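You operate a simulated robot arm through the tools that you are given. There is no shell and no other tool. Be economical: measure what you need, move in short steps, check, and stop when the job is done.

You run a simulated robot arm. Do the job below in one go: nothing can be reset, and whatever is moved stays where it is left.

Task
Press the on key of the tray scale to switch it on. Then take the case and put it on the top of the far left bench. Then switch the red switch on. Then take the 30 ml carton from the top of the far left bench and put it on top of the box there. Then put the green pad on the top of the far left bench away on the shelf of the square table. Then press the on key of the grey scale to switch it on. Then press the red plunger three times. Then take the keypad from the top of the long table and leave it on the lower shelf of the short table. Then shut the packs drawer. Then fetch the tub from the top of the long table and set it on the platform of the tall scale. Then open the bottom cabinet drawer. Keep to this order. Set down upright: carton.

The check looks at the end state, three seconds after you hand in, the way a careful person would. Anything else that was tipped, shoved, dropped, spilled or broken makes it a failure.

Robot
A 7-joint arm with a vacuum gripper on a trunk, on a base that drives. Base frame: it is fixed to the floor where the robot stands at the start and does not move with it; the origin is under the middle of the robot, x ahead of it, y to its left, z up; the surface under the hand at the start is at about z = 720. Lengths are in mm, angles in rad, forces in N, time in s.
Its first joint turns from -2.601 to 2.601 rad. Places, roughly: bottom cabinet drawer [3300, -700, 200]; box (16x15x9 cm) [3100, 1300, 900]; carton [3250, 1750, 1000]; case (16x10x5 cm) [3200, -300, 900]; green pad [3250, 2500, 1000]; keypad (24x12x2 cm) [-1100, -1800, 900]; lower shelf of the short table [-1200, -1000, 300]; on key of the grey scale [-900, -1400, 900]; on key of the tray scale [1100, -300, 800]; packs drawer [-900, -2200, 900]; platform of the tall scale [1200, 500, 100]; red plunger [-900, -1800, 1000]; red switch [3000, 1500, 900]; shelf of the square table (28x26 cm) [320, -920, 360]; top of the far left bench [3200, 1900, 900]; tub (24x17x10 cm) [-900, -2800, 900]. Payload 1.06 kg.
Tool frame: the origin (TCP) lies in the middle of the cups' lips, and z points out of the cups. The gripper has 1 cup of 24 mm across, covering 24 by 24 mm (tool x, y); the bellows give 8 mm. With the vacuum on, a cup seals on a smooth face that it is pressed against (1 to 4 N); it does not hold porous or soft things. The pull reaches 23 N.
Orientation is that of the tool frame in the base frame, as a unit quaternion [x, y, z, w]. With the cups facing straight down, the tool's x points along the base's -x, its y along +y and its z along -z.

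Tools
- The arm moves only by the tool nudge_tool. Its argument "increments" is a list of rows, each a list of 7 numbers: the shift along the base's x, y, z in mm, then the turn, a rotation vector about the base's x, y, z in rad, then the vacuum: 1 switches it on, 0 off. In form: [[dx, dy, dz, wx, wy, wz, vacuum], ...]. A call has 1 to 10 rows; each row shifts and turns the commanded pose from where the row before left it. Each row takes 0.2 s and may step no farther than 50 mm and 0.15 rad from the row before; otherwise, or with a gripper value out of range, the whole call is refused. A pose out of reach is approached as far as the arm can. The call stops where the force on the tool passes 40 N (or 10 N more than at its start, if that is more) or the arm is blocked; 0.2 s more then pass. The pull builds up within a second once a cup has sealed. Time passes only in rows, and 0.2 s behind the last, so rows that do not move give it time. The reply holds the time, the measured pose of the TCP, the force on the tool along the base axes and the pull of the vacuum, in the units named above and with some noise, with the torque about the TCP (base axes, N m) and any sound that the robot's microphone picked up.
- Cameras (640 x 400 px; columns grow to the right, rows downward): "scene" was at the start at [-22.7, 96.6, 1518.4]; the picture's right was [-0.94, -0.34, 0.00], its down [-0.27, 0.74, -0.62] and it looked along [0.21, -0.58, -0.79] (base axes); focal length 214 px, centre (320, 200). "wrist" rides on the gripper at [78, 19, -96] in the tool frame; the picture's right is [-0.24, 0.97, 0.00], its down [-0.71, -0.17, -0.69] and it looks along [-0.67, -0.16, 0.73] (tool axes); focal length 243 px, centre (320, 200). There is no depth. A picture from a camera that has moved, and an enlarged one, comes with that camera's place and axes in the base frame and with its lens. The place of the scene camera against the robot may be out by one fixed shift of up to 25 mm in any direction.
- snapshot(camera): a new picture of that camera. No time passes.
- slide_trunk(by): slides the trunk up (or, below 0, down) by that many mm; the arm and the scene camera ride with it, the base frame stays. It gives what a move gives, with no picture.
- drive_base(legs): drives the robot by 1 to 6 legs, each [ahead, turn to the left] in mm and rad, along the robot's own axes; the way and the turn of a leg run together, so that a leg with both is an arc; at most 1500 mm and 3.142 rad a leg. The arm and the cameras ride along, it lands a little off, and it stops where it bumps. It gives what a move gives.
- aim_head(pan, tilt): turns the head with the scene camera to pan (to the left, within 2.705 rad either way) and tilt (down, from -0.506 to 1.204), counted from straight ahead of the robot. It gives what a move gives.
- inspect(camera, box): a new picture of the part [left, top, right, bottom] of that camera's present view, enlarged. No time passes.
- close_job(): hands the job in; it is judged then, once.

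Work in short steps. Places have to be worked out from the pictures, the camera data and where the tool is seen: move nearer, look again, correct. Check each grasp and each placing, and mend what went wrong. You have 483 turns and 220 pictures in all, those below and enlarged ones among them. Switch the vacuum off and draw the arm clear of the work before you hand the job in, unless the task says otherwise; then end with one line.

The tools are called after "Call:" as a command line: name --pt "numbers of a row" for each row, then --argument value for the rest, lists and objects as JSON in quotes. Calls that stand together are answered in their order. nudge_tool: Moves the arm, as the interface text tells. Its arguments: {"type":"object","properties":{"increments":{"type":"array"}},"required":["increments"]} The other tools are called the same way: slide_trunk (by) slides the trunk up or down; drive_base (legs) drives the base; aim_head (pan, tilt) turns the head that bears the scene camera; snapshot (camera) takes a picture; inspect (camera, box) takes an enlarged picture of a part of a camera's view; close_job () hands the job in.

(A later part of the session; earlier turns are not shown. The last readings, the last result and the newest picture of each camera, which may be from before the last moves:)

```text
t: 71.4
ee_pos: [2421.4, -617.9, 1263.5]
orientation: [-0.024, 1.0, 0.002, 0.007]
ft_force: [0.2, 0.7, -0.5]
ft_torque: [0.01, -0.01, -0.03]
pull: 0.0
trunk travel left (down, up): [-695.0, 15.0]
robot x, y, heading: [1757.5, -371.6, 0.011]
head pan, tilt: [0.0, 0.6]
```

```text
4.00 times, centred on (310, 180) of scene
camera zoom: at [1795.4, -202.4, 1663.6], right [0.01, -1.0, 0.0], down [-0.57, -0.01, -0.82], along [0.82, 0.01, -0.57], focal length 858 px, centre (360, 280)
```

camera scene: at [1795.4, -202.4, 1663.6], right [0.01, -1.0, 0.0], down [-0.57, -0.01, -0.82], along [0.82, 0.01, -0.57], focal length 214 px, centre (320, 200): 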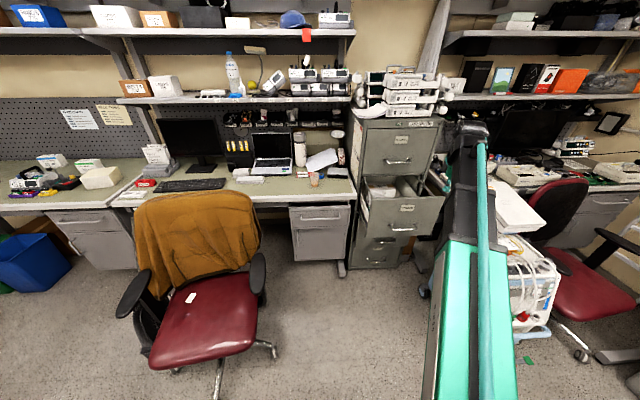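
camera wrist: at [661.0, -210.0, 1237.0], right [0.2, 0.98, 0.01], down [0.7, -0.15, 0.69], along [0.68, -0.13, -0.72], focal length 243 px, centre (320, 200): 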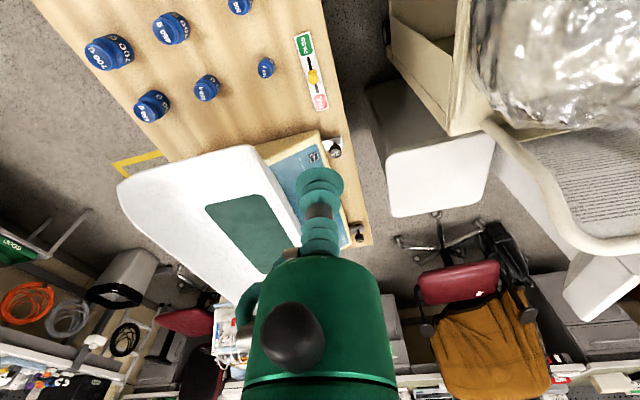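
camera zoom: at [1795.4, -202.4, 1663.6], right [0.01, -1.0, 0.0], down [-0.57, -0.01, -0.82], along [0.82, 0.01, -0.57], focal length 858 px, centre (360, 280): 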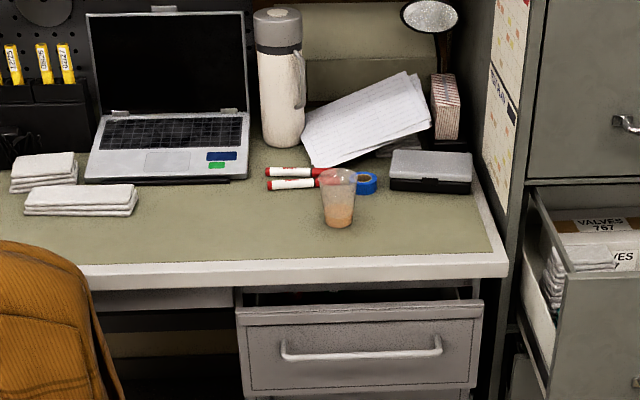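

The case is the grey-lidded box at about (3284, -322, 900), next to a filled cup and a flask. A shelf edge hangs at ≈(3010, z 1450), so I swing the arm left, lower the trunk, then drive in.

Call:
nudge_tool --pt "0 42 0 0 0 0 0" --pt "0 42 0 0 0 0 0" --pt "0 42 0 0 0 0 0" --pt "0 42 0 0 0 0 0" --pt "0 42 0 0 0 0 0" --pt "0 42 0 0 0 0 0" --pt "0 42 0 0 0 0 0"

Call:
slide_trunk --by -220

Call:
drive_base --legs '[[580, -0.01]]'

Call:
snapshot --camera "wrist"

Call:
snapshot --camera "scene"

```text
t: 73.0
ee_pos: [2422.0, -324.0, 1263.1]
orientation: [-0.025, 1.0, 0.003, 0.007]
ft_force: [0.1, -0.5, 0.2]
ft_torque: [0.01, 0.0, 0.01]
pull: 0.1
trunk travel left (down, up): [-695.0, 15.0]
robot x, y, heading: [1756.1, -373.8, 0.011]
head pan, tilt: [0.0, 0.6]
```

```text
t: 75.3
ee_pos: [2423.0, -325.1, 1042.9]
orientation: [-0.024, 1.0, 0.003, 0.007]
ft_force: [0.3, 0.4, 0.6]
ft_torque: [-0.03, -0.01, -0.02]
pull: 0.0
trunk travel left (down, up): [-475.0, 235.0]
robot x, y, heading: [1756.6, -370.2, 0.01]
head pan, tilt: [0.0, 0.6]
```

```text
t: 78.6
ee_pos: [3004.3, -323.7, 1042.2]
orientation: [-0.021, 1.0, 0.003, 0.007]
ft_force: [0.0, 0.5, -0.2]
ft_torque: [0.03, -0.01, 0.01]
pull: 0.1
trunk travel left (down, up): [-475.0, 235.0]
robot x, y, heading: [2342.9, -364.8, 0.007]
head pan, tilt: [0.0, 0.6]
```

```text
181 pictures are left
camera wrist: at [2923.0, -308.9, 1136.8], right [0.19, 0.98, 0.01], down [0.71, -0.14, 0.69], along [0.68, -0.13, -0.72], focal length 243 px, centre (320, 200)
```

wrist: 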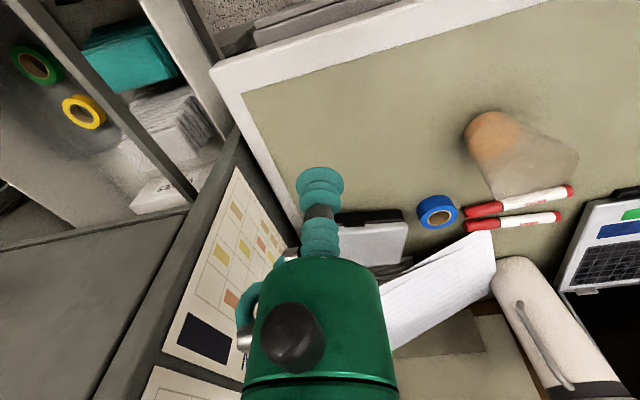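

```text
180 pictures are left
camera scene: at [2378.3, -197.6, 1443.7], right [0.01, -1.0, 0.0], down [-0.56, 0.0, -0.83], along [0.83, 0.01, -0.56], focal length 214 px, centre (320, 200)
```

scene: 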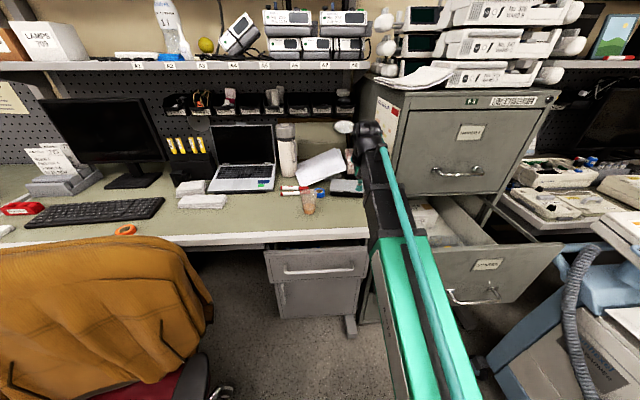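

The case lies ahead at ≈(3260–3290, -290..-315). I approach to (3220, -295, 975) and look again.

Call:
nudge_tool --pt "44 6 -14 0 0 0 0" --pt "44 6 -14 0 0 0 0" --pt "44 6 -14 0 0 0 0" --pt "44 6 -14 0 0 0 0" --pt "40 4 -14 0 0 0 0"

Call:
snapshot --camera "wrist"

Call:
inspect --camera "scene" --box '[280, 110, 440, 210]'

```text
t: 79.8
ee_pos: [3221.9, -295.2, 971.6]
orientation: [-0.022, 1.0, 0.003, 0.007]
ft_force: [-1.0, 1.1, -0.2]
ft_torque: [-0.03, -0.01, -0.01]
pull: 0.1
trunk travel left (down, up): [-475.0, 235.0]
robot x, y, heading: [2336.8, -365.9, 0.009]
head pan, tilt: [0.0, 0.6]
```

```text
179 pictures are left
camera wrist: at [3139.9, -281.0, 1065.4], right [0.19, 0.98, 0.01], down [0.7, -0.14, 0.69], along [0.68, -0.13, -0.72], focal length 243 px, centre (320, 200)
```

wrist: 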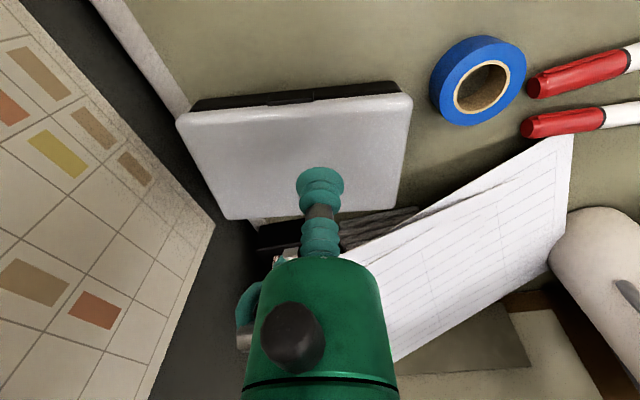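

```text
4.00 times, centred on (360, 160) of scene
camera zoom: at [2378.5, -197.5, 1443.7], right [0.01, -1.0, 0.0], down [-0.56, 0.0, -0.83], along [0.82, 0.01, -0.56], focal length 858 px, centre (160, 360)
```

zoom: 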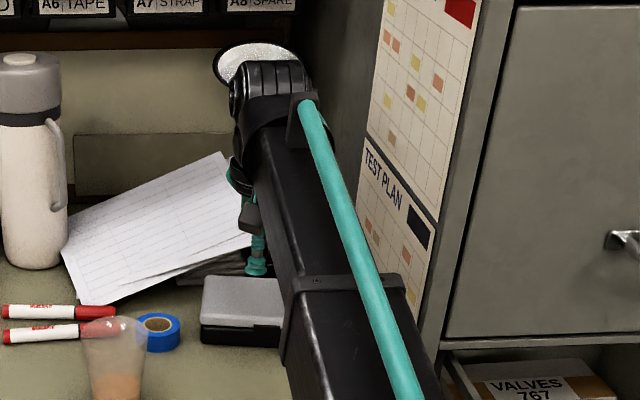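

Case top centre ≈(3256, -320), top z ≈ 902. To stay clear of the lamp behind, I grasp about 15 mm in front of centre: descend first, then shift.

Call:
nudge_tool --pt "4 -8 -20 0 0 0 0" --pt "4 -8 -20 0 0 0 0" --pt "8 -6 -8 0 0 0 1" --pt "2 -2 -8 0 0 0 1" --pt "0 0 -6 0 0 0 1"

Call:
snapshot --camera "wrist"

```text
t: 81.0
ee_pos: [3237.4, -317.2, 913.5]
orientation: [-0.023, 1.0, 0.003, 0.009]
ft_force: [-0.1, 6.8, 25.5]
ft_torque: [-0.15, 0.13, -0.24]
pull: 23.4
trunk travel left (down, up): [-475.0, 235.0]
robot x, y, heading: [2340.7, -370.4, 0.01]
head pan, tilt: [0.0, 0.6]
```

```text
177 pictures are left
camera wrist: at [3155.4, -303.2, 1007.3], right [0.19, 0.98, 0.01], down [0.7, -0.14, 0.7], along [0.69, -0.13, -0.72], focal length 243 px, centre (320, 200)
```

wrist: 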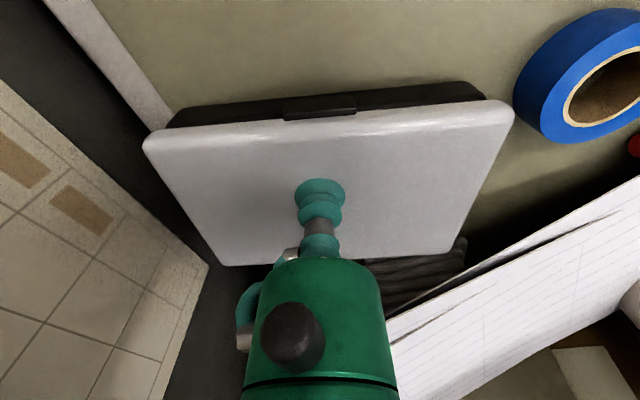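

Sealed (pull 23.4). I lift straight up gently.

Call:
nudge_tool --pt "0 0 8 0 0 0 1" --pt "0 0 15 0 0 0 1" --pt "0 0 25 0 0 0 1" --pt "-10 0 30 0 0 0 1" --pt "-20 0 30 0 0 0 1"

Call:
snapshot --camera "wrist"

```text
t: 82.2
ee_pos: [3207.6, -319.0, 1019.0]
orientation: [-0.021, 1.0, 0.003, 0.006]
ft_force: [-0.1, 0.0, -1.3]
ft_torque: [-0.01, 0.07, 0.01]
pull: 22.9
trunk travel left (down, up): [-475.0, 235.0]
robot x, y, heading: [2337.5, -364.8, 0.005]
head pan, tilt: [0.0, 0.6]
```

```text
176 pictures are left
camera wrist: at [3125.8, -304.7, 1113.6], right [0.19, 0.98, 0.01], down [0.71, -0.14, 0.69], along [0.68, -0.13, -0.72], focal length 243 px, centre (320, 200)
```

wrist: 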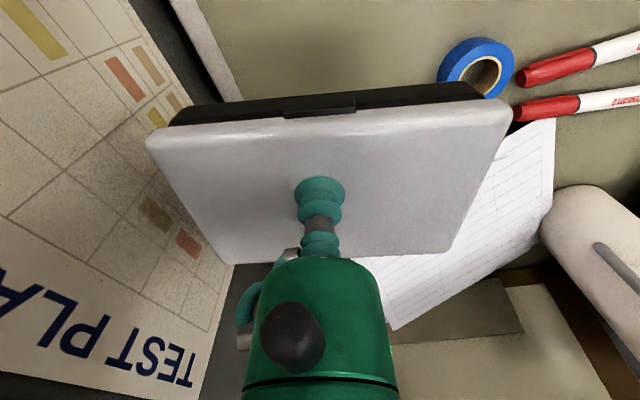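

Held. I retract the arm to the carrying pose.

Call:
nudge_tool --pt "-40 3 0 0 0 0 1" --pt "-40 3 5 0 0 0 1" --pt "-40 3 5 0 0 0 1" --pt "-40 0 5 0 0 0 1" --pt "-30 0 5 0 0 0 1"

Call:
drive_base --legs '[[-590, 0]]'

```text
t: 83.4
ee_pos: [3016.9, -312.2, 1038.8]
orientation: [-0.023, 1.0, 0.002, 0.007]
ft_force: [0.2, 1.1, -2.2]
ft_torque: [-0.04, 0.0, -0.03]
pull: 22.9
trunk travel left (down, up): [-475.0, 235.0]
robot x, y, heading: [2337.2, -367.9, 0.003]
head pan, tilt: [0.0, 0.6]
```

```text
t: 86.8
ee_pos: [2432.3, -316.0, 1039.0]
orientation: [-0.021, 1.0, 0.003, 0.007]
ft_force: [0.9, 0.4, -0.6]
ft_torque: [-0.02, 0.05, -0.01]
pull: 22.8
trunk travel left (down, up): [-475.0, 235.0]
robot x, y, heading: [1753.3, -366.9, 0.004]
head pan, tilt: [0.0, 0.6]
```

I raise the trunk a bit, turn left and drive up to y≈1500 to face the far left bench.

Call:
slide_trunk --by 120

Call:
drive_base --legs '[[0, 1.571], [1000, 0], [1000, 0], [0, -1.571]]'

Call:
aim_head --pan 0.0 --tilt 0.6

Call:
snapshot --camera "scene"

```text
t: 88.3
ee_pos: [2433.1, -315.8, 1159.8]
orientation: [-0.02, 1.0, 0.003, 0.007]
ft_force: [-0.1, -0.3, -2.1]
ft_torque: [0.02, 0.01, -0.01]
pull: 23.0
trunk travel left (down, up): [-595.0, 115.0]
robot x, y, heading: [1751.7, -367.1, 0.003]
head pan, tilt: [0.0, 0.6]
```

```text
t: 90.8
ee_pos: [2225.2, 160.8, 1158.8]
orientation: [-0.394, 0.919, 0.005, 0.005]
ft_force: [0.8, -0.4, -2.2]
ft_torque: [0.0, 0.04, -0.03]
pull: 23.3
trunk travel left (down, up): [-595.0, 115.0]
robot x, y, heading: [1776.8, -356.4, 0.647]
head pan, tilt: [0.0, 0.6]
stopped in leg 1: the robot was blocked; the commanded pose is now the measured one
```

```text
t: 91.4
ee_pos: [2226.6, 161.6, 1159.7]
orientation: [-0.394, 0.919, 0.005, 0.005]
ft_force: [-0.7, -0.3, -1.7]
ft_torque: [-0.03, 0.03, 0.02]
pull: 23.3
trunk travel left (down, up): [-595.0, 115.0]
robot x, y, heading: [1778.7, -353.9, 0.651]
head pan, tilt: [0.0, 0.6]
```

```text
175 pictures are left
camera scene: at [1708.0, -194.6, 1563.6], right [0.6, -0.8, 0.0], down [-0.45, -0.34, -0.83], along [0.66, 0.5, -0.56], focal length 214 px, centre (320, 200)
```

scene: 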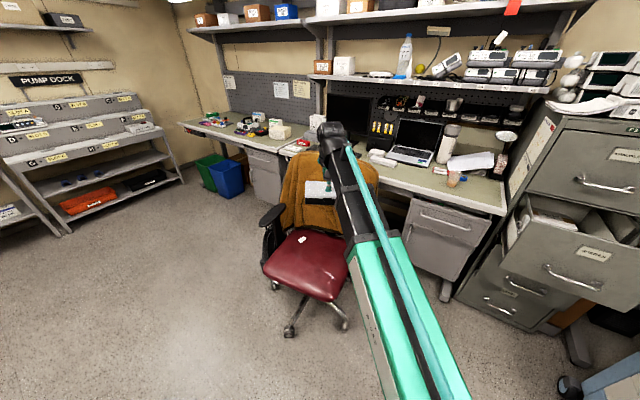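

Blocked while turning. I look around the base: back-left and back-right.

Call:
aim_head --pan 2.6 --tilt 0.9

Call:
snapshot --camera "scene"

Call:
aim_head --pan 1.5 --tilt 1.0

Call:
snapshot --camera "scene"

```text
t: 93.7
ee_pos: [2225.6, 161.0, 1159.3]
orientation: [-0.394, 0.919, 0.005, 0.006]
ft_force: [-0.5, -0.4, -2.1]
ft_torque: [0.0, 0.02, 0.0]
pull: 23.0
trunk travel left (down, up): [-595.0, 115.0]
robot x, y, heading: [1778.3, -354.3, 0.646]
head pan, tilt: [2.601, 0.901]
```

```text
174 pictures are left
camera scene: at [1562.9, -256.5, 1538.9], right [-0.11, 0.99, 0.0], down [0.78, 0.08, -0.62], along [-0.62, -0.07, -0.78], focal length 214 px, centre (320, 200)
```

scene: 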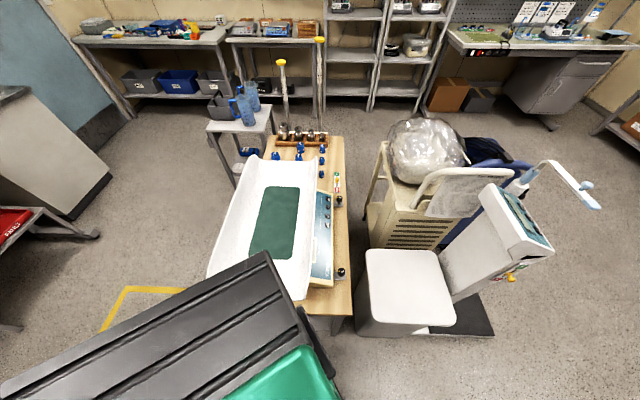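

```text
t: 95.0
ee_pos: [2226.6, 161.4, 1159.3]
orientation: [-0.394, 0.919, 0.005, 0.006]
ft_force: [1.1, 0.8, -2.5]
ft_torque: [-0.01, 0.07, 0.03]
pull: 22.9
trunk travel left (down, up): [-595.0, 115.0]
robot x, y, heading: [1779.6, -349.7, 0.65]
head pan, tilt: [1.499, 1.0]
```

```text
173 pictures are left
camera scene: at [1599.9, -190.1, 1531.7], right [0.84, 0.55, 0.0], down [0.46, -0.7, -0.54], along [-0.3, 0.45, -0.84], focal length 214 px, centre (320, 200)
```

scene: 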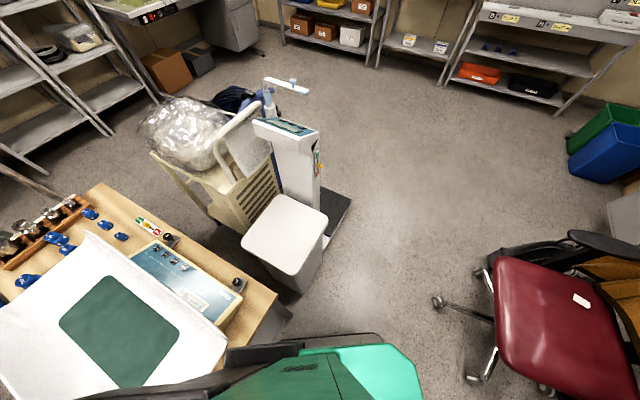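

The rear of the robot (long trunk housing) came up against the table/tray corner. I turn back, drive forward to gain room, then turn left and go diagonally past the chair.

Call:
drive_base --legs '[[0, -0.6], [230, -0.04]]'

Call:
aim_head --pan 2.7 --tilt 0.7

Call:
snapshot --camera "scene"

```text
t: 98.4
ee_pos: [2676.2, -197.6, 1159.3]
orientation: [-0.087, 0.996, 0.003, 0.007]
ft_force: [-0.4, -1.2, -1.5]
ft_torque: [0.01, 0.06, 0.0]
pull: 22.8
trunk travel left (down, up): [-595.0, 115.0]
robot x, y, heading: [2014.0, -345.6, 0.019]
head pan, tilt: [1.499, 1.0]
```

```text
t: 99.8
ee_pos: [2676.1, -197.4, 1159.0]
orientation: [-0.087, 0.996, 0.003, 0.007]
ft_force: [0.3, -0.9, -1.3]
ft_torque: [0.05, 0.04, -0.01]
pull: 22.9
trunk travel left (down, up): [-595.0, 115.0]
robot x, y, heading: [2011.5, -350.4, 0.016]
head pan, tilt: [2.7, 0.7]
```

```text
172 pictures are left
camera scene: at [1883.8, -144.4, 1555.0], right [0.42, 0.91, 0.0], down [0.59, -0.27, -0.76], along [-0.7, 0.32, -0.64], focal length 214 px, centre (320, 200)
```

scene: 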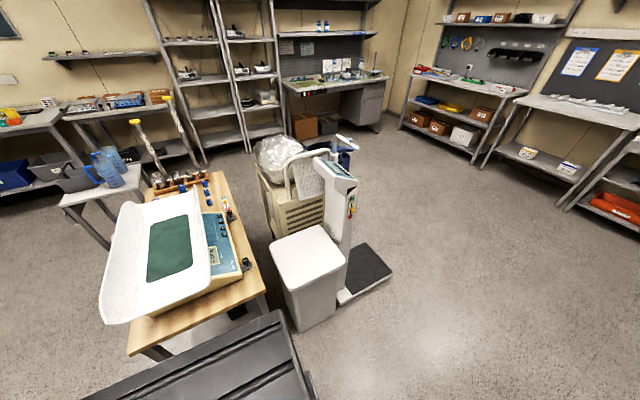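

Table and scale look undisturbed. Now I turn left to heading ≈1.9 and go diagonally.

Call:
drive_base --legs '[[0, 1.88], [720, 0]]'

Call:
aim_head --pan -0.6 --tilt 0.8

Call:
snapshot --camera "scene"

```text
t: 108.3
ee_pos: [1438.5, 922.7, 1158.1]
orientation: [0.855, -0.518, -0.007, -0.002]
ft_force: [0.5, -0.3, -1.3]
ft_torque: [-0.03, 0.0, 0.02]
pull: 22.8
trunk travel left (down, up): [-595.0, 115.0]
robot x, y, heading: [1781.7, 332.9, 1.892]
head pan, tilt: [2.7, 0.7]
```

```text
t: 111.1
ee_pos: [1437.6, 921.5, 1160.2]
orientation: [0.855, -0.518, -0.008, -0.002]
ft_force: [0.3, -0.2, -2.3]
ft_torque: [-0.04, -0.03, 0.02]
pull: 22.9
trunk travel left (down, up): [-595.0, 115.0]
robot x, y, heading: [1783.9, 333.0, 1.891]
head pan, tilt: [-0.6, 0.799]
```

```text
171 pictures are left
camera scene: at [1654.5, 312.3, 1546.8], right [0.96, -0.27, 0.0], down [-0.2, -0.69, -0.7], along [0.19, 0.67, -0.72], focal length 214 px, centre (320, 200)
```

scene: 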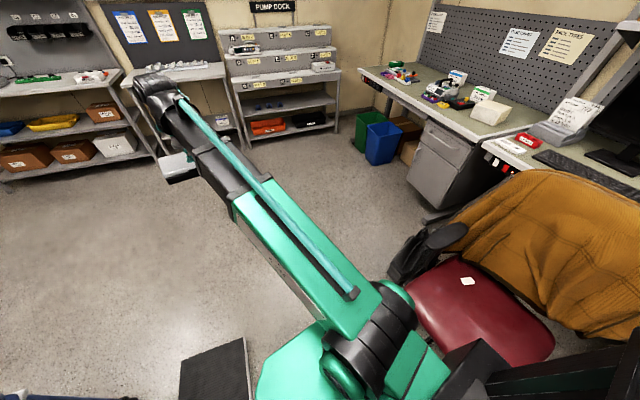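

I continue past the chair with a slight arc, then view the bench.

Call:
drive_base --legs '[[1150, -0.3]]'

Call:
drive_base --legs '[[0, -1.57]]'

Call:
aim_head --pan 0.0 --tilt 0.5

Call:
snapshot --camera "scene"

```text
t: 116.9
ee_pos: [1433.1, 2125.2, 1158.6]
orientation: [0.768, -0.64, -0.007, -0.003]
ft_force: [0.1, 0.6, -2.6]
ft_torque: [-0.06, -0.01, -0.02]
pull: 22.8
trunk travel left (down, up): [-595.0, 115.0]
robot x, y, heading: [1587.9, 1460.1, 1.594]
head pan, tilt: [-0.6, 0.799]
```

```text
t: 121.1
ee_pos: [2250.1, 1621.9, 1159.9]
orientation: [-0.096, 0.995, 0.003, 0.008]
ft_force: [0.7, 0.0, -1.2]
ft_torque: [-0.01, 0.01, 0.03]
pull: 22.7
trunk travel left (down, up): [-595.0, 115.0]
robot x, y, heading: [1590.8, 1462.1, 0.03]
head pan, tilt: [-0.6, 0.799]
```

```text
t: 122.1
ee_pos: [2250.0, 1621.9, 1158.5]
orientation: [-0.095, 0.995, 0.004, 0.007]
ft_force: [0.7, -0.3, -2.2]
ft_torque: [-0.02, 0.06, 0.02]
pull: 23.0
trunk travel left (down, up): [-595.0, 115.0]
robot x, y, heading: [1589.6, 1460.9, 0.033]
head pan, tilt: [0.0, 0.499]
```

```text
170 pictures are left
camera scene: at [1625.0, 1630.0, 1572.7], right [0.03, -1.0, 0.0], down [-0.48, -0.02, -0.88], along [0.88, 0.03, -0.48], focal length 214 px, centre (320, 200)
```

scene: 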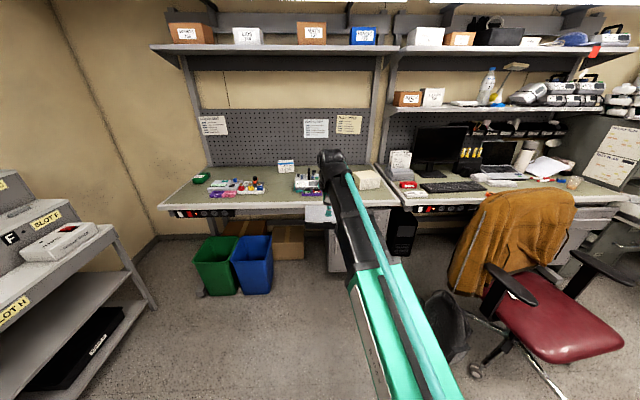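

Call:
inspect --camera "scene" --box '[150, 130, 310, 230]'

Call:
inspect --camera "scene" --box '[280, 130, 440, 230]'

```text
4.00 times, centred on (230, 180) of scene
camera zoom: at [1625.0, 1630.0, 1572.7], right [0.03, -1.0, 0.0], down [-0.48, -0.02, -0.88], along [0.88, 0.03, -0.48], focal length 858 px, centre (680, 280)
```

zoom: 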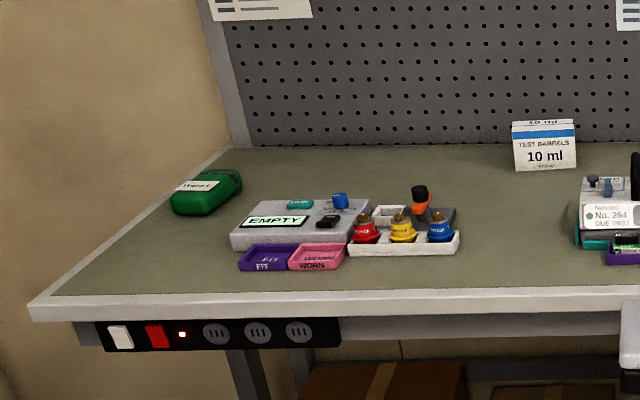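

```text
4.00 times, centred on (360, 180) of scene
camera zoom: at [1625.0, 1630.0, 1572.7], right [0.03, -1.0, 0.0], down [-0.48, -0.02, -0.88], along [0.88, 0.03, -0.48], focal length 858 px, centre (160, 280)
```

zoom: 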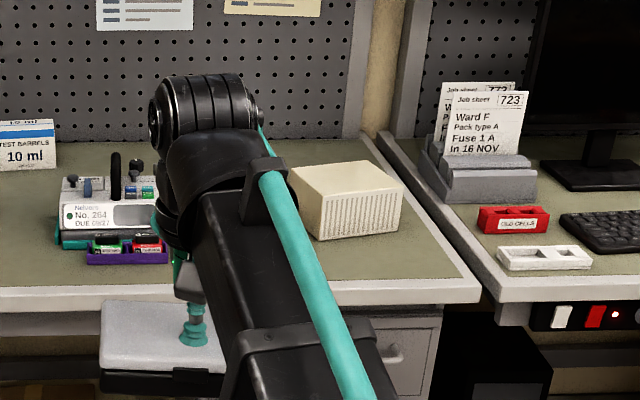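

The bench: "10 ml" carton, modules, beige box, green pad far left. The arm hides the area around y 1500–1750. Free spot for the case: about (3080, 1960). I drive to (2280, 1800).

Call:
drive_base --legs '[[0, 0.425], [770, 0], [0, -0.46]]'

Call:
snapshot --camera "scene"

Call:
snapshot --camera "wrist"

```text
t: 128.8
ee_pos: [2949.1, 1930.3, 1160.2]
orientation: [-0.075, 0.997, 0.003, 0.007]
ft_force: [-0.7, 0.7, -1.4]
ft_torque: [0.06, 0.01, -0.01]
pull: 22.9
trunk travel left (down, up): [-595.0, 115.0]
robot x, y, heading: [2281.6, 1796.6, -0.012]
head pan, tilt: [0.0, 0.499]
```

```text
167 pictures are left
camera scene: at [2325.5, 1964.3, 1572.8], right [-0.01, -1.0, 0.0], down [-0.48, 0.0, -0.88], along [0.88, -0.01, -0.48], focal length 214 px, centre (320, 200)
```

scene: 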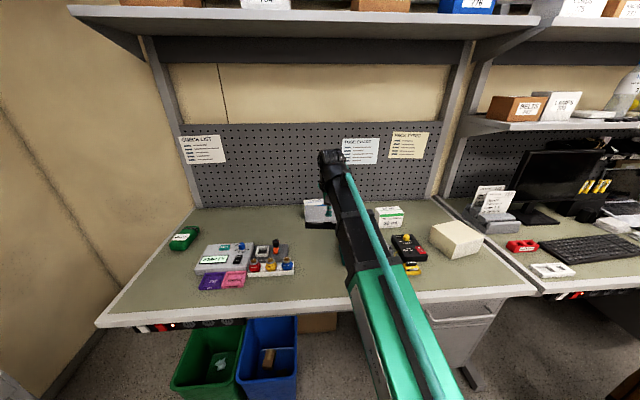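

```text
166 pictures are left
camera wrist: at [2866.9, 1935.9, 1253.0], right [0.09, 1.0, 0.01], down [0.72, -0.07, 0.69], along [0.69, -0.06, -0.72], focal length 243 px, centre (320, 200)
```

wrist: 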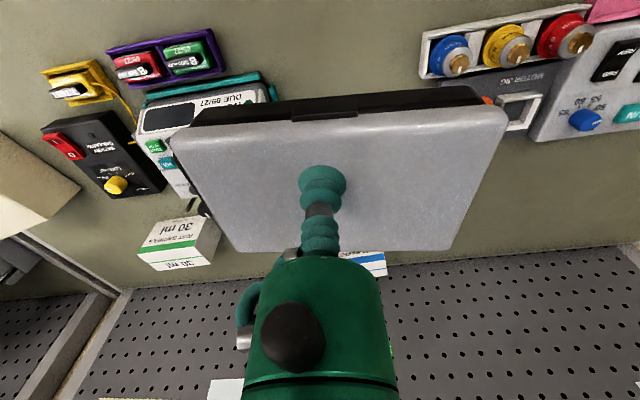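

Now visible: red rocker on the black module, "30 ml" carton on a stand-off near (wrist lower-left), gap between modules y≈1854–2077 fits the case. I lower it toward (3010, 1963).

Call:
nudge_tool --pt "30 17 -30 0 0 0 1" --pt "31 16 -40 0 0 0 1" --pt "0 0 -45 0 0 0 1" --pt "0 0 -45 0 0 0 1" --pt "0 0 -25 0 0 0 1"

Call:
snapshot --camera "wrist"

Call:
inspect --camera "scene" --box '[230, 180, 430, 305]'

```text
refused: row 2 steps farther than a row can; nothing moved
```

```text
165 pictures are left
camera wrist: at [2866.9, 1935.9, 1253.0], right [0.09, 1.0, 0.01], down [0.72, -0.07, 0.69], along [0.69, -0.06, -0.72], focal length 243 px, centre (320, 200)
```

wrist: 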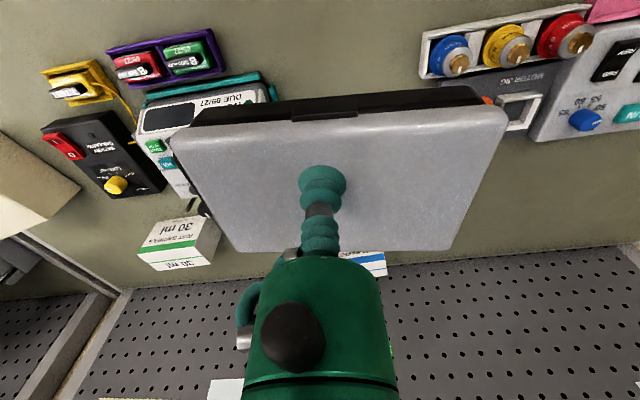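

```text
3.20 times, centred on (330, 242) of scene
camera zoom: at [2325.5, 1964.3, 1572.8], right [-0.01, -1.0, 0.0], down [-0.48, 0.0, -0.88], along [0.88, -0.01, -0.48], focal length 686 px, centre (288, 64)
```

zoom: 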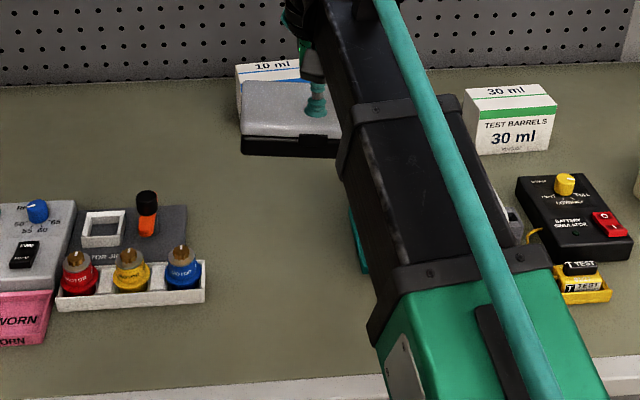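

A row was too long; I split it finer.

Call:
nudge_tool --pt "20 11 -30 0 0 0 1" --pt "20 11 -30 0 0 0 1" --pt "20 11 -30 0 0 0 1" --pt "0 0 -45 0 0 0 1" --pt "0 0 -40 0 0 0 1"

Call:
snapshot --camera "wrist"

Call:
inspect --camera "scene" --box '[230, 180, 430, 305]'

```text
t: 130.1
ee_pos: [3008.7, 1963.4, 984.4]
orientation: [-0.075, 0.997, 0.002, 0.007]
ft_force: [0.3, 0.2, -1.2]
ft_torque: [-0.01, 0.07, -0.02]
pull: 22.4
trunk travel left (down, up): [-595.0, 115.0]
robot x, y, heading: [2279.6, 1800.6, -0.012]
head pan, tilt: [0.0, 0.499]
```

```text
163 pictures are left
camera wrist: at [2926.9, 1968.9, 1078.2], right [0.09, 1.0, 0.01], down [0.72, -0.07, 0.69], along [0.69, -0.06, -0.72], focal length 243 px, centre (320, 200)
```

wrist: 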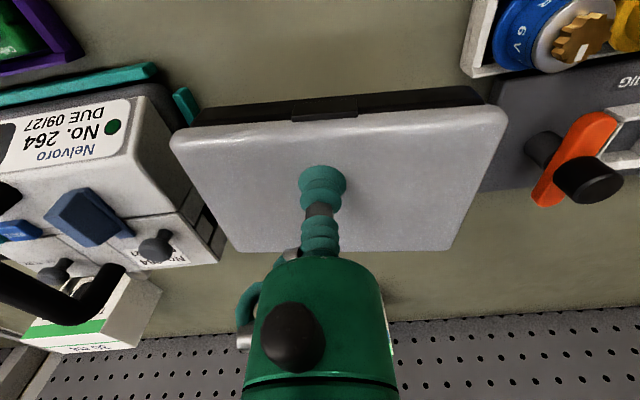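

```text
3.20 times, centred on (330, 242) of scene
camera zoom: at [2325.5, 1964.5, 1572.8], right [-0.01, -1.0, 0.0], down [-0.48, 0.0, -0.88], along [0.88, -0.01, -0.48], focal length 686 px, centre (288, 64)
```

zoom: 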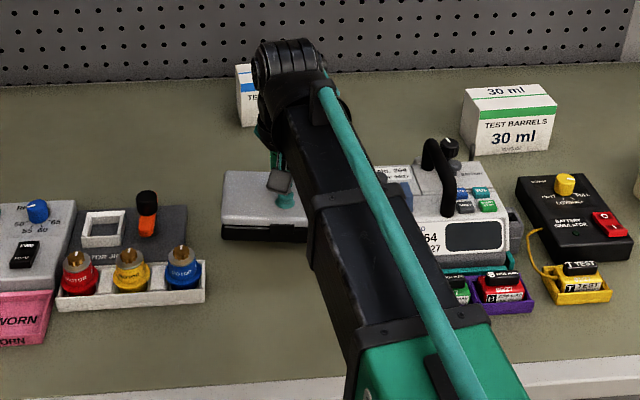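

Case is between the modules: gap ~26 mm on the right side, ~58 mm on the left. I shift +14 y and lower to contact.

Call:
nudge_tool --pt "0 14 0 0 0 0 1" --pt "0 0 -30 0 0 0 1" --pt "0 0 -20 0 0 0 1" --pt "0 0 -8 0 0 0 1"

```text
t: 131.1
ee_pos: [3009.4, 1977.9, 926.7]
orientation: [-0.074, 0.997, 0.003, 0.008]
ft_force: [-0.1, 1.0, 0.5]
ft_torque: [-0.09, -0.08, 0.02]
pull: 22.5
trunk travel left (down, up): [-595.0, 115.0]
robot x, y, heading: [2280.2, 1798.7, -0.01]
head pan, tilt: [0.0, 0.499]
```

Call:
nudge_tool --pt "0 0 -3 0 0 0 1" --pt "0 0 -3 0 0 0 1" --pt "0 0 -2 0 0 0 1"

```text
t: 131.8
ee_pos: [3009.8, 1977.1, 920.3]
orientation: [-0.073, 0.997, 0.003, 0.009]
ft_force: [4.6, 3.1, 17.5]
ft_torque: [-0.17, 0.0, 0.0]
pull: 22.6
trunk travel left (down, up): [-595.0, 115.0]
robot x, y, heading: [2282.5, 1795.4, -0.013]
head pan, tilt: [0.0, 0.499]
```

It rests on the bench (17 N). Release and lift.

Call:
nudge_tool --pt "0 0 2 0 0 0 0" --pt "0 0 0 0 0 0 0" --pt "0 0 0 0 0 0 0" --pt "0 0 0 0 0 0 0" --pt "0 0 6 0 0 0 0" --pt "0 0 30 0 0 0 0" --pt "0 0 45 0 0 0 0" --pt "0 0 45 0 0 0 0"

Call:
snapshot --camera "wrist"

```text
t: 133.7
ee_pos: [3009.7, 1977.3, 1046.4]
orientation: [-0.075, 0.997, 0.003, 0.006]
ft_force: [-0.2, 0.6, 0.3]
ft_torque: [-0.01, 0.03, -0.01]
pull: 0.1
trunk travel left (down, up): [-595.0, 115.0]
robot x, y, heading: [2281.3, 1795.1, -0.009]
head pan, tilt: [0.0, 0.499]
```

```text
161 pictures are left
camera wrist: at [2927.2, 1983.4, 1140.9], right [0.09, 1.0, 0.01], down [0.72, -0.07, 0.69], along [0.69, -0.06, -0.72], focal length 243 px, centre (320, 200)
```

wrist: 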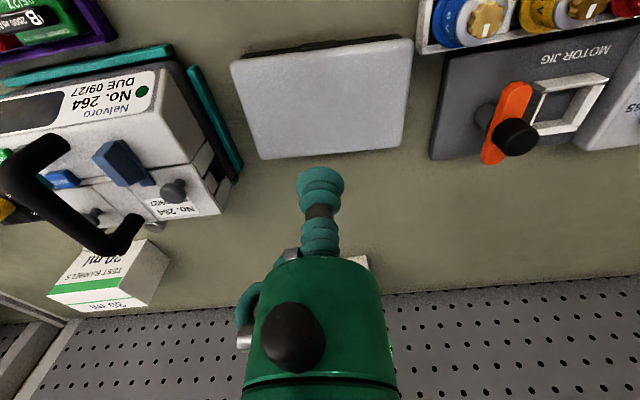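

Case is placed well. Next the red rocker at ≈(3068, 1499). I traverse at safe height.

Call:
nudge_tool --pt "0 -20 40 0 0 0 0" --pt "0 -48 0 0 0 0 0" --pt "0 -48 0 0 0 0 0" --pt "0 -48 0 0 0 0 0" --pt "0 -48 0 0 0 0 0" --pt "0 -48 0 0 0 0 0" --pt "0 -48 0 0 0 0 0" --pt "0 -48 0 0 0 0 0" --pt "0 -48 0 0 0 0 0" --pt "0 -48 0 0 0 0 0"

Call:
snapshot --camera "wrist"

```text
t: 135.8
ee_pos: [3010.2, 1525.2, 1086.0]
orientation: [-0.074, 0.997, 0.003, 0.007]
ft_force: [0.3, -0.6, -0.2]
ft_torque: [0.02, 0.04, -0.02]
pull: 0.0
trunk travel left (down, up): [-595.0, 115.0]
robot x, y, heading: [2280.3, 1795.4, -0.006]
head pan, tilt: [0.0, 0.499]
```

```text
160 pictures are left
camera wrist: at [2927.0, 1530.5, 1179.7], right [0.09, 1.0, 0.01], down [0.72, -0.07, 0.69], along [0.69, -0.06, -0.72], focal length 243 px, centre (320, 200)
```

wrist: 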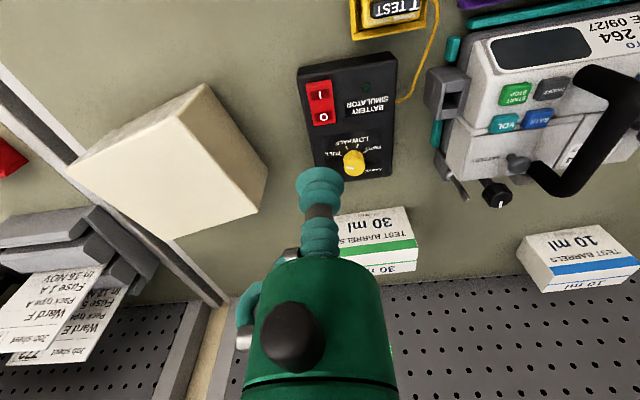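

Call:
inspect --camera "wrist" --box '[290, 60, 370, 140]'

Call:
inspect --camera "scene" --box '[380, 220, 460, 270]'

```text
5.00 times, centred on (330, 100) of wrist
camera zoom: at [2927.0, 1530.5, 1179.7], right [0.09, 1.0, 0.01], down [0.72, -0.07, 0.69], along [0.69, -0.06, -0.72], focal length 1213 px, centre (270, 700)
```

zoom: 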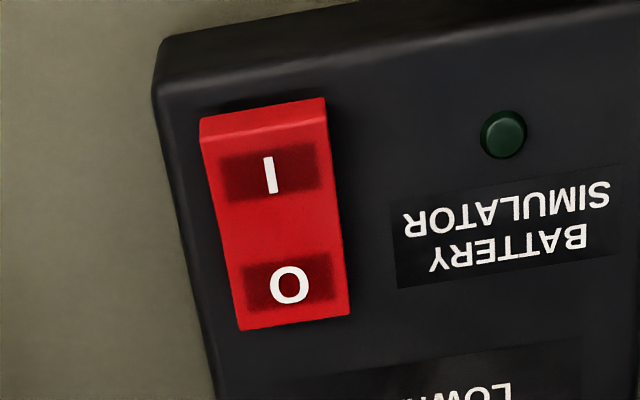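

```text
8.00 times, centred on (420, 245) of scene
camera zoom: at [2325.4, 1964.0, 1572.8], right [-0.01, -1.0, 0.0], down [-0.48, 0.01, -0.88], along [0.88, -0.01, -0.48], focal length 1716 px, centre (-480, -160)
```

zoom: 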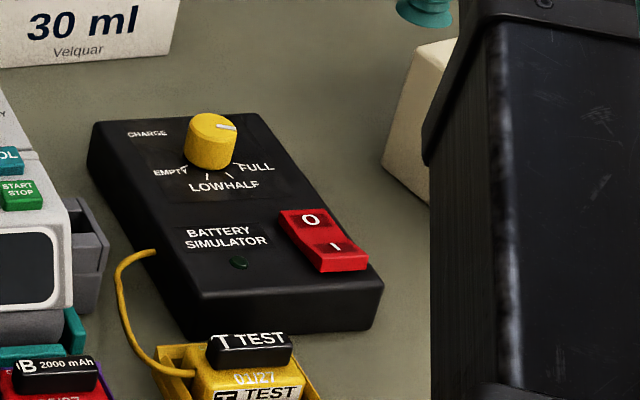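

Off state: the "I" end (near side) is raised. I aim for its end at ≈(3018, 1523) and descend to check.

Call:
nudge_tool --pt "3 -1 -40 0 0 0 0" --pt "3 0 -40 0 0 0 0" --pt "2 0 -35 0 0 0 0"

Call:
inspect --camera "wrist" --box '[240, 100, 400, 200]'

```text
t: 136.7
ee_pos: [3016.9, 1524.3, 972.0]
orientation: [-0.075, 0.997, 0.004, 0.008]
ft_force: [0.4, 1.2, -0.4]
ft_torque: [-0.03, 0.01, 0.0]
pull: 0.1
trunk travel left (down, up): [-595.0, 115.0]
robot x, y, heading: [2281.2, 1797.6, -0.015]
head pan, tilt: [0.0, 0.499]
```

```text
4.00 times, centred on (320, 150) of wrist
camera zoom: at [2934.7, 1530.1, 1065.6], right [0.09, 1.0, 0.01], down [0.72, -0.07, 0.69], along [0.69, -0.06, -0.72], focal length 970 px, centre (320, 400)
```

zoom: 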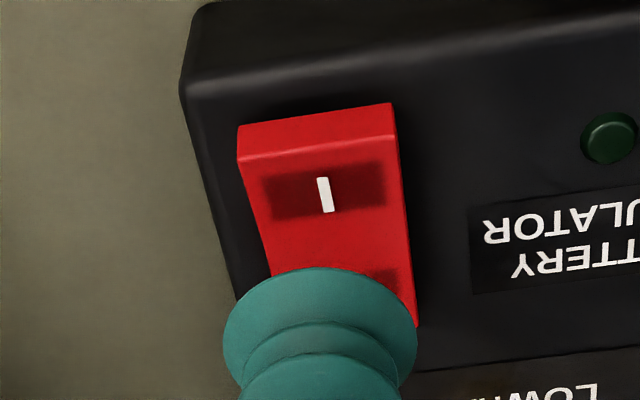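

I-label located at (3020, 1524, 927). I shift -3 x and press down.

Call:
nudge_tool --pt "-3 0 -30 0 0 0 0" --pt "0 0 -10 0 0 0 0" --pt "0 0 -4 0 0 0 0" --pt "0 0 -3 0 0 0 0" --pt "0 0 -3 0 0 0 0"

```text
t: 137.8
ee_pos: [3013.5, 1524.5, 922.1]
orientation: [-0.074, 0.997, 0.002, 0.006]
ft_force: [-1.8, -0.4, 1.4]
ft_torque: [-0.03, -0.02, 0.01]
pull: 0.1
trunk travel left (down, up): [-595.0, 115.0]
robot x, y, heading: [2281.8, 1794.0, -0.009]
head pan, tilt: [0.0, 0.499]
```

Call:
nudge_tool --pt "0 0 -2 0 0 0 0" --pt "0 0 -2 0 0 0 0" --pt "0 0 -2 0 0 0 0"

```text
t: 138.7
ee_pos: [3013.1, 1524.0, 915.2]
orientation: [-0.074, 0.997, 0.004, 0.008]
ft_force: [-3.8, 0.0, 5.4]
ft_torque: [0.0, -0.1, 0.01]
pull: 0.0
trunk travel left (down, up): [-595.0, 115.0]
robot x, y, heading: [2278.4, 1793.8, -0.007]
head pan, tilt: [0.0, 0.499]
```

Call:
nudge_tool --pt "0 0 -2 0 0 0 0" --pt "0 0 -2 0 0 0 0"

```text
t: 139.2
ee_pos: [3013.3, 1523.7, 913.7]
orientation: [-0.074, 0.997, 0.003, 0.01]
ft_force: [-2.0, -2.1, 20.1]
ft_torque: [0.05, -0.1, -0.06]
pull: 0.2
trunk travel left (down, up): [-595.0, 115.0]
robot x, y, heading: [2280.0, 1795.9, -0.01]
head pan, tilt: [0.0, 0.499]
```

Force now 20 N. I lift and check the rocker and lamp.

Call:
nudge_tool --pt "0 0 20 0 0 0 0" --pt "0 0 40 0 0 0 0" --pt "0 0 40 0 0 0 0"

Call:
inspect --camera "wrist" --box '[280, 80, 400, 170]'

Call:
inspect --camera "scene" --box '[380, 220, 460, 270]'

```text
t: 140.1
ee_pos: [3015.1, 1524.7, 1010.5]
orientation: [-0.074, 0.997, 0.003, 0.007]
ft_force: [-0.3, 1.1, -0.6]
ft_torque: [-0.01, -0.04, 0.0]
pull: 0.1
trunk travel left (down, up): [-595.0, 115.0]
robot x, y, heading: [2277.7, 1796.0, -0.006]
head pan, tilt: [0.0, 0.499]
```

```text
4.44 times, centred on (340, 125) of wrist
camera zoom: at [2932.2, 1530.7, 1105.3], right [0.09, 1.0, 0.01], down [0.72, -0.07, 0.69], along [0.69, -0.06, -0.72], focal length 1078 px, centre (231, 533)
```

zoom: 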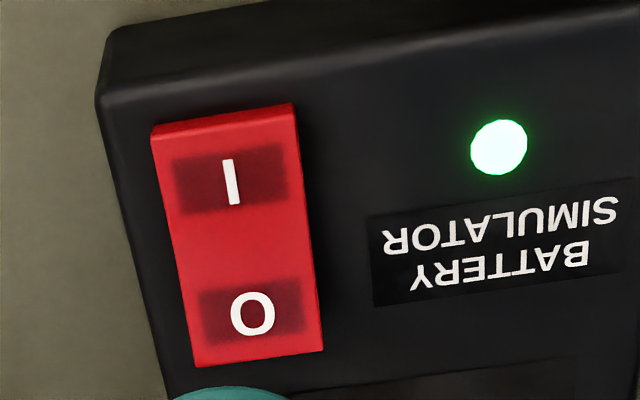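

```text
8.00 times, centred on (420, 245) of scene
camera zoom: at [2325.1, 1964.5, 1572.7], right [-0.01, -1.0, 0.0], down [-0.48, 0.0, -0.88], along [0.88, -0.01, -0.48], focal length 1716 px, centre (-480, -160)
```

zoom: 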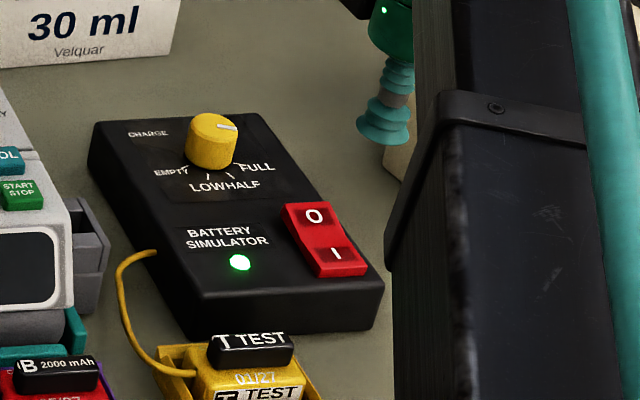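

The switch is on (green lamp lit). Next the 30 ml carton at ≈(3335, 1580), beyond reach from here; I raise the arm and reposition the base to ≈(2400, 1560).

Call:
nudge_tool --pt "-20 20 40 0 0 0 0" --pt "-20 20 40 0 0 0 0"

Call:
drive_base --legs '[[-300, 0], [0, -0.52], [480, 0], [0, 0.53]]'

Call:
snapshot --camera "wrist"

Call:
snapshot --camera "scene"

```text
t: 140.7
ee_pos: [2974.2, 1566.1, 1092.7]
orientation: [-0.074, 0.997, 0.003, 0.006]
ft_force: [-0.2, 0.5, -0.5]
ft_torque: [0.01, 0.0, 0.01]
pull: 0.1
trunk travel left (down, up): [-595.0, 115.0]
robot x, y, heading: [2279.5, 1796.2, -0.014]
head pan, tilt: [0.0, 0.499]
```

```text
t: 148.1
ee_pos: [3090.2, 1345.9, 1092.6]
orientation: [-0.085, 0.996, 0.004, 0.007]
ft_force: [0.0, 0.2, 0.3]
ft_torque: [0.01, -0.02, -0.01]
pull: 0.1
trunk travel left (down, up): [-595.0, 115.0]
robot x, y, heading: [2388.6, 1560.8, 0.019]
head pan, tilt: [0.0, 0.499]
```

```text
154 pictures are left
camera wrist: at [3007.5, 1350.1, 1185.8], right [0.07, 1.0, 0.01], down [0.72, -0.05, 0.69], along [0.69, -0.04, -0.72], focal length 243 px, centre (320, 200)
```

wrist: 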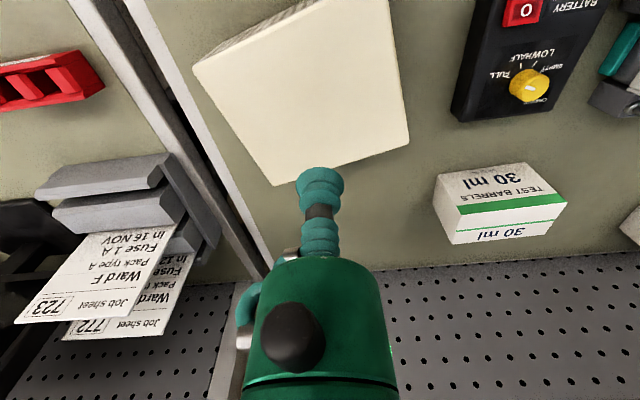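

```text
153 pictures are left
camera scene: at [2431.6, 1730.4, 1572.7], right [0.01, -1.0, 0.0], down [-0.48, -0.01, -0.88], along [0.88, 0.01, -0.48], focal length 214 px, centre (320, 200)
```

scene: 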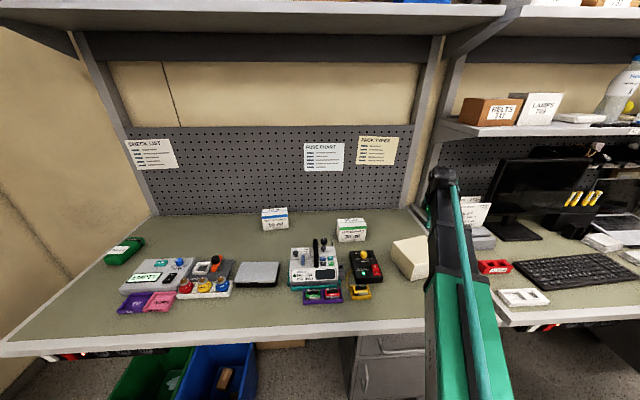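

Box top centre ≈(3099, 1338, 960). Carton top near (3310–3325, 1615). I move the tool near the carton for a closer look.

Call:
nudge_tool --pt "24 36 -5 0 0 0 0" --pt "24 36 -5 0 0 0 0" --pt "24 36 -5 0 0 0 0" --pt "24 36 -5 0 0 0 0" --pt "24 36 -5 0 0 0 0" --pt "24 36 -5 0 0 0 0" --pt "24 36 -5 0 0 0 0"

Call:
snapshot --camera "wrist"

```text
t: 149.7
ee_pos: [3257.1, 1599.2, 1057.2]
orientation: [-0.085, 0.996, 0.003, 0.007]
ft_force: [0.2, 0.0, -0.4]
ft_torque: [0.01, 0.02, -0.02]
pull: 0.0
trunk travel left (down, up): [-595.0, 115.0]
robot x, y, heading: [2391.2, 1562.7, 0.015]
head pan, tilt: [0.0, 0.499]
```

```text
152 pictures are left
camera wrist: at [3174.3, 1602.3, 1150.5], right [0.07, 1.0, 0.01], down [0.72, -0.05, 0.69], along [0.69, -0.04, -0.72], focal length 243 px, centre (320, 200)
```

wrist: 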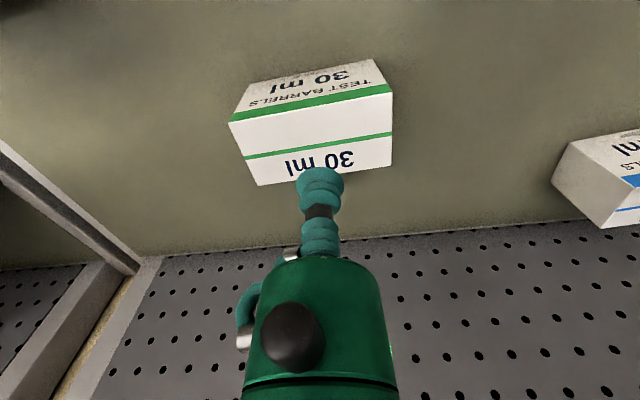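

Triangulated carton top centre: (3285, 1594, 960). I move over it and lower with vacuum on.

Call:
nudge_tool --pt "14 -2 -35 0 0 0 0" --pt "14 -2 -35 0 0 0 0" --pt "0 0 -12 0 0 0 1" --pt "0 0 -6 0 0 0 1" --pt "0 0 -4 0 0 0 1"

```text
t: 150.9
ee_pos: [3285.7, 1594.3, 966.2]
orientation: [-0.086, 0.996, 0.004, 0.009]
ft_force: [3.4, 0.4, 18.3]
ft_torque: [-0.09, 0.11, 0.01]
pull: 23.1
trunk travel left (down, up): [-595.0, 115.0]
robot x, y, heading: [2390.3, 1561.3, 0.012]
head pan, tilt: [0.0, 0.499]
```

Sealed. Lift straight up.

Call:
nudge_tool --pt "0 0 6 0 0 0 1" --pt "0 0 20 0 0 0 1" --pt "0 0 40 0 0 0 1" --pt "0 0 40 0 0 0 1" --pt "0 0 30 0 0 0 1"

Call:
snapshot --camera "wrist"

```text
t: 152.1
ee_pos: [3285.2, 1593.0, 1101.2]
orientation: [-0.085, 0.996, 0.004, 0.007]
ft_force: [0.4, 0.0, -2.6]
ft_torque: [0.02, 0.01, 0.01]
pull: 23.0
trunk travel left (down, up): [-595.0, 115.0]
robot x, y, heading: [2389.7, 1562.1, 0.013]
head pan, tilt: [0.0, 0.499]
```

```text
151 pictures are left
camera wrist: at [3202.6, 1597.1, 1194.5], right [0.07, 1.0, 0.01], down [0.72, -0.05, 0.69], along [0.69, -0.04, -0.72], focal length 243 px, centre (320, 200)
```

wrist: 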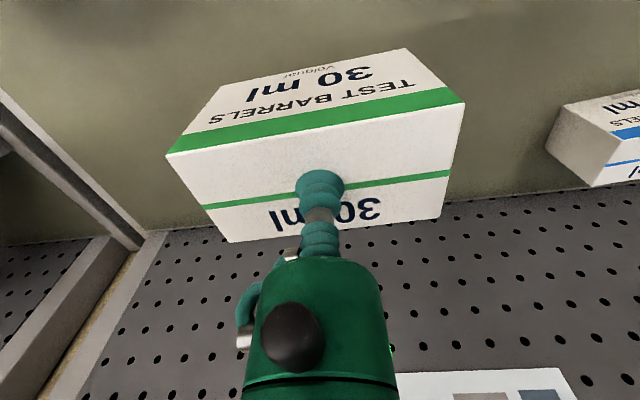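

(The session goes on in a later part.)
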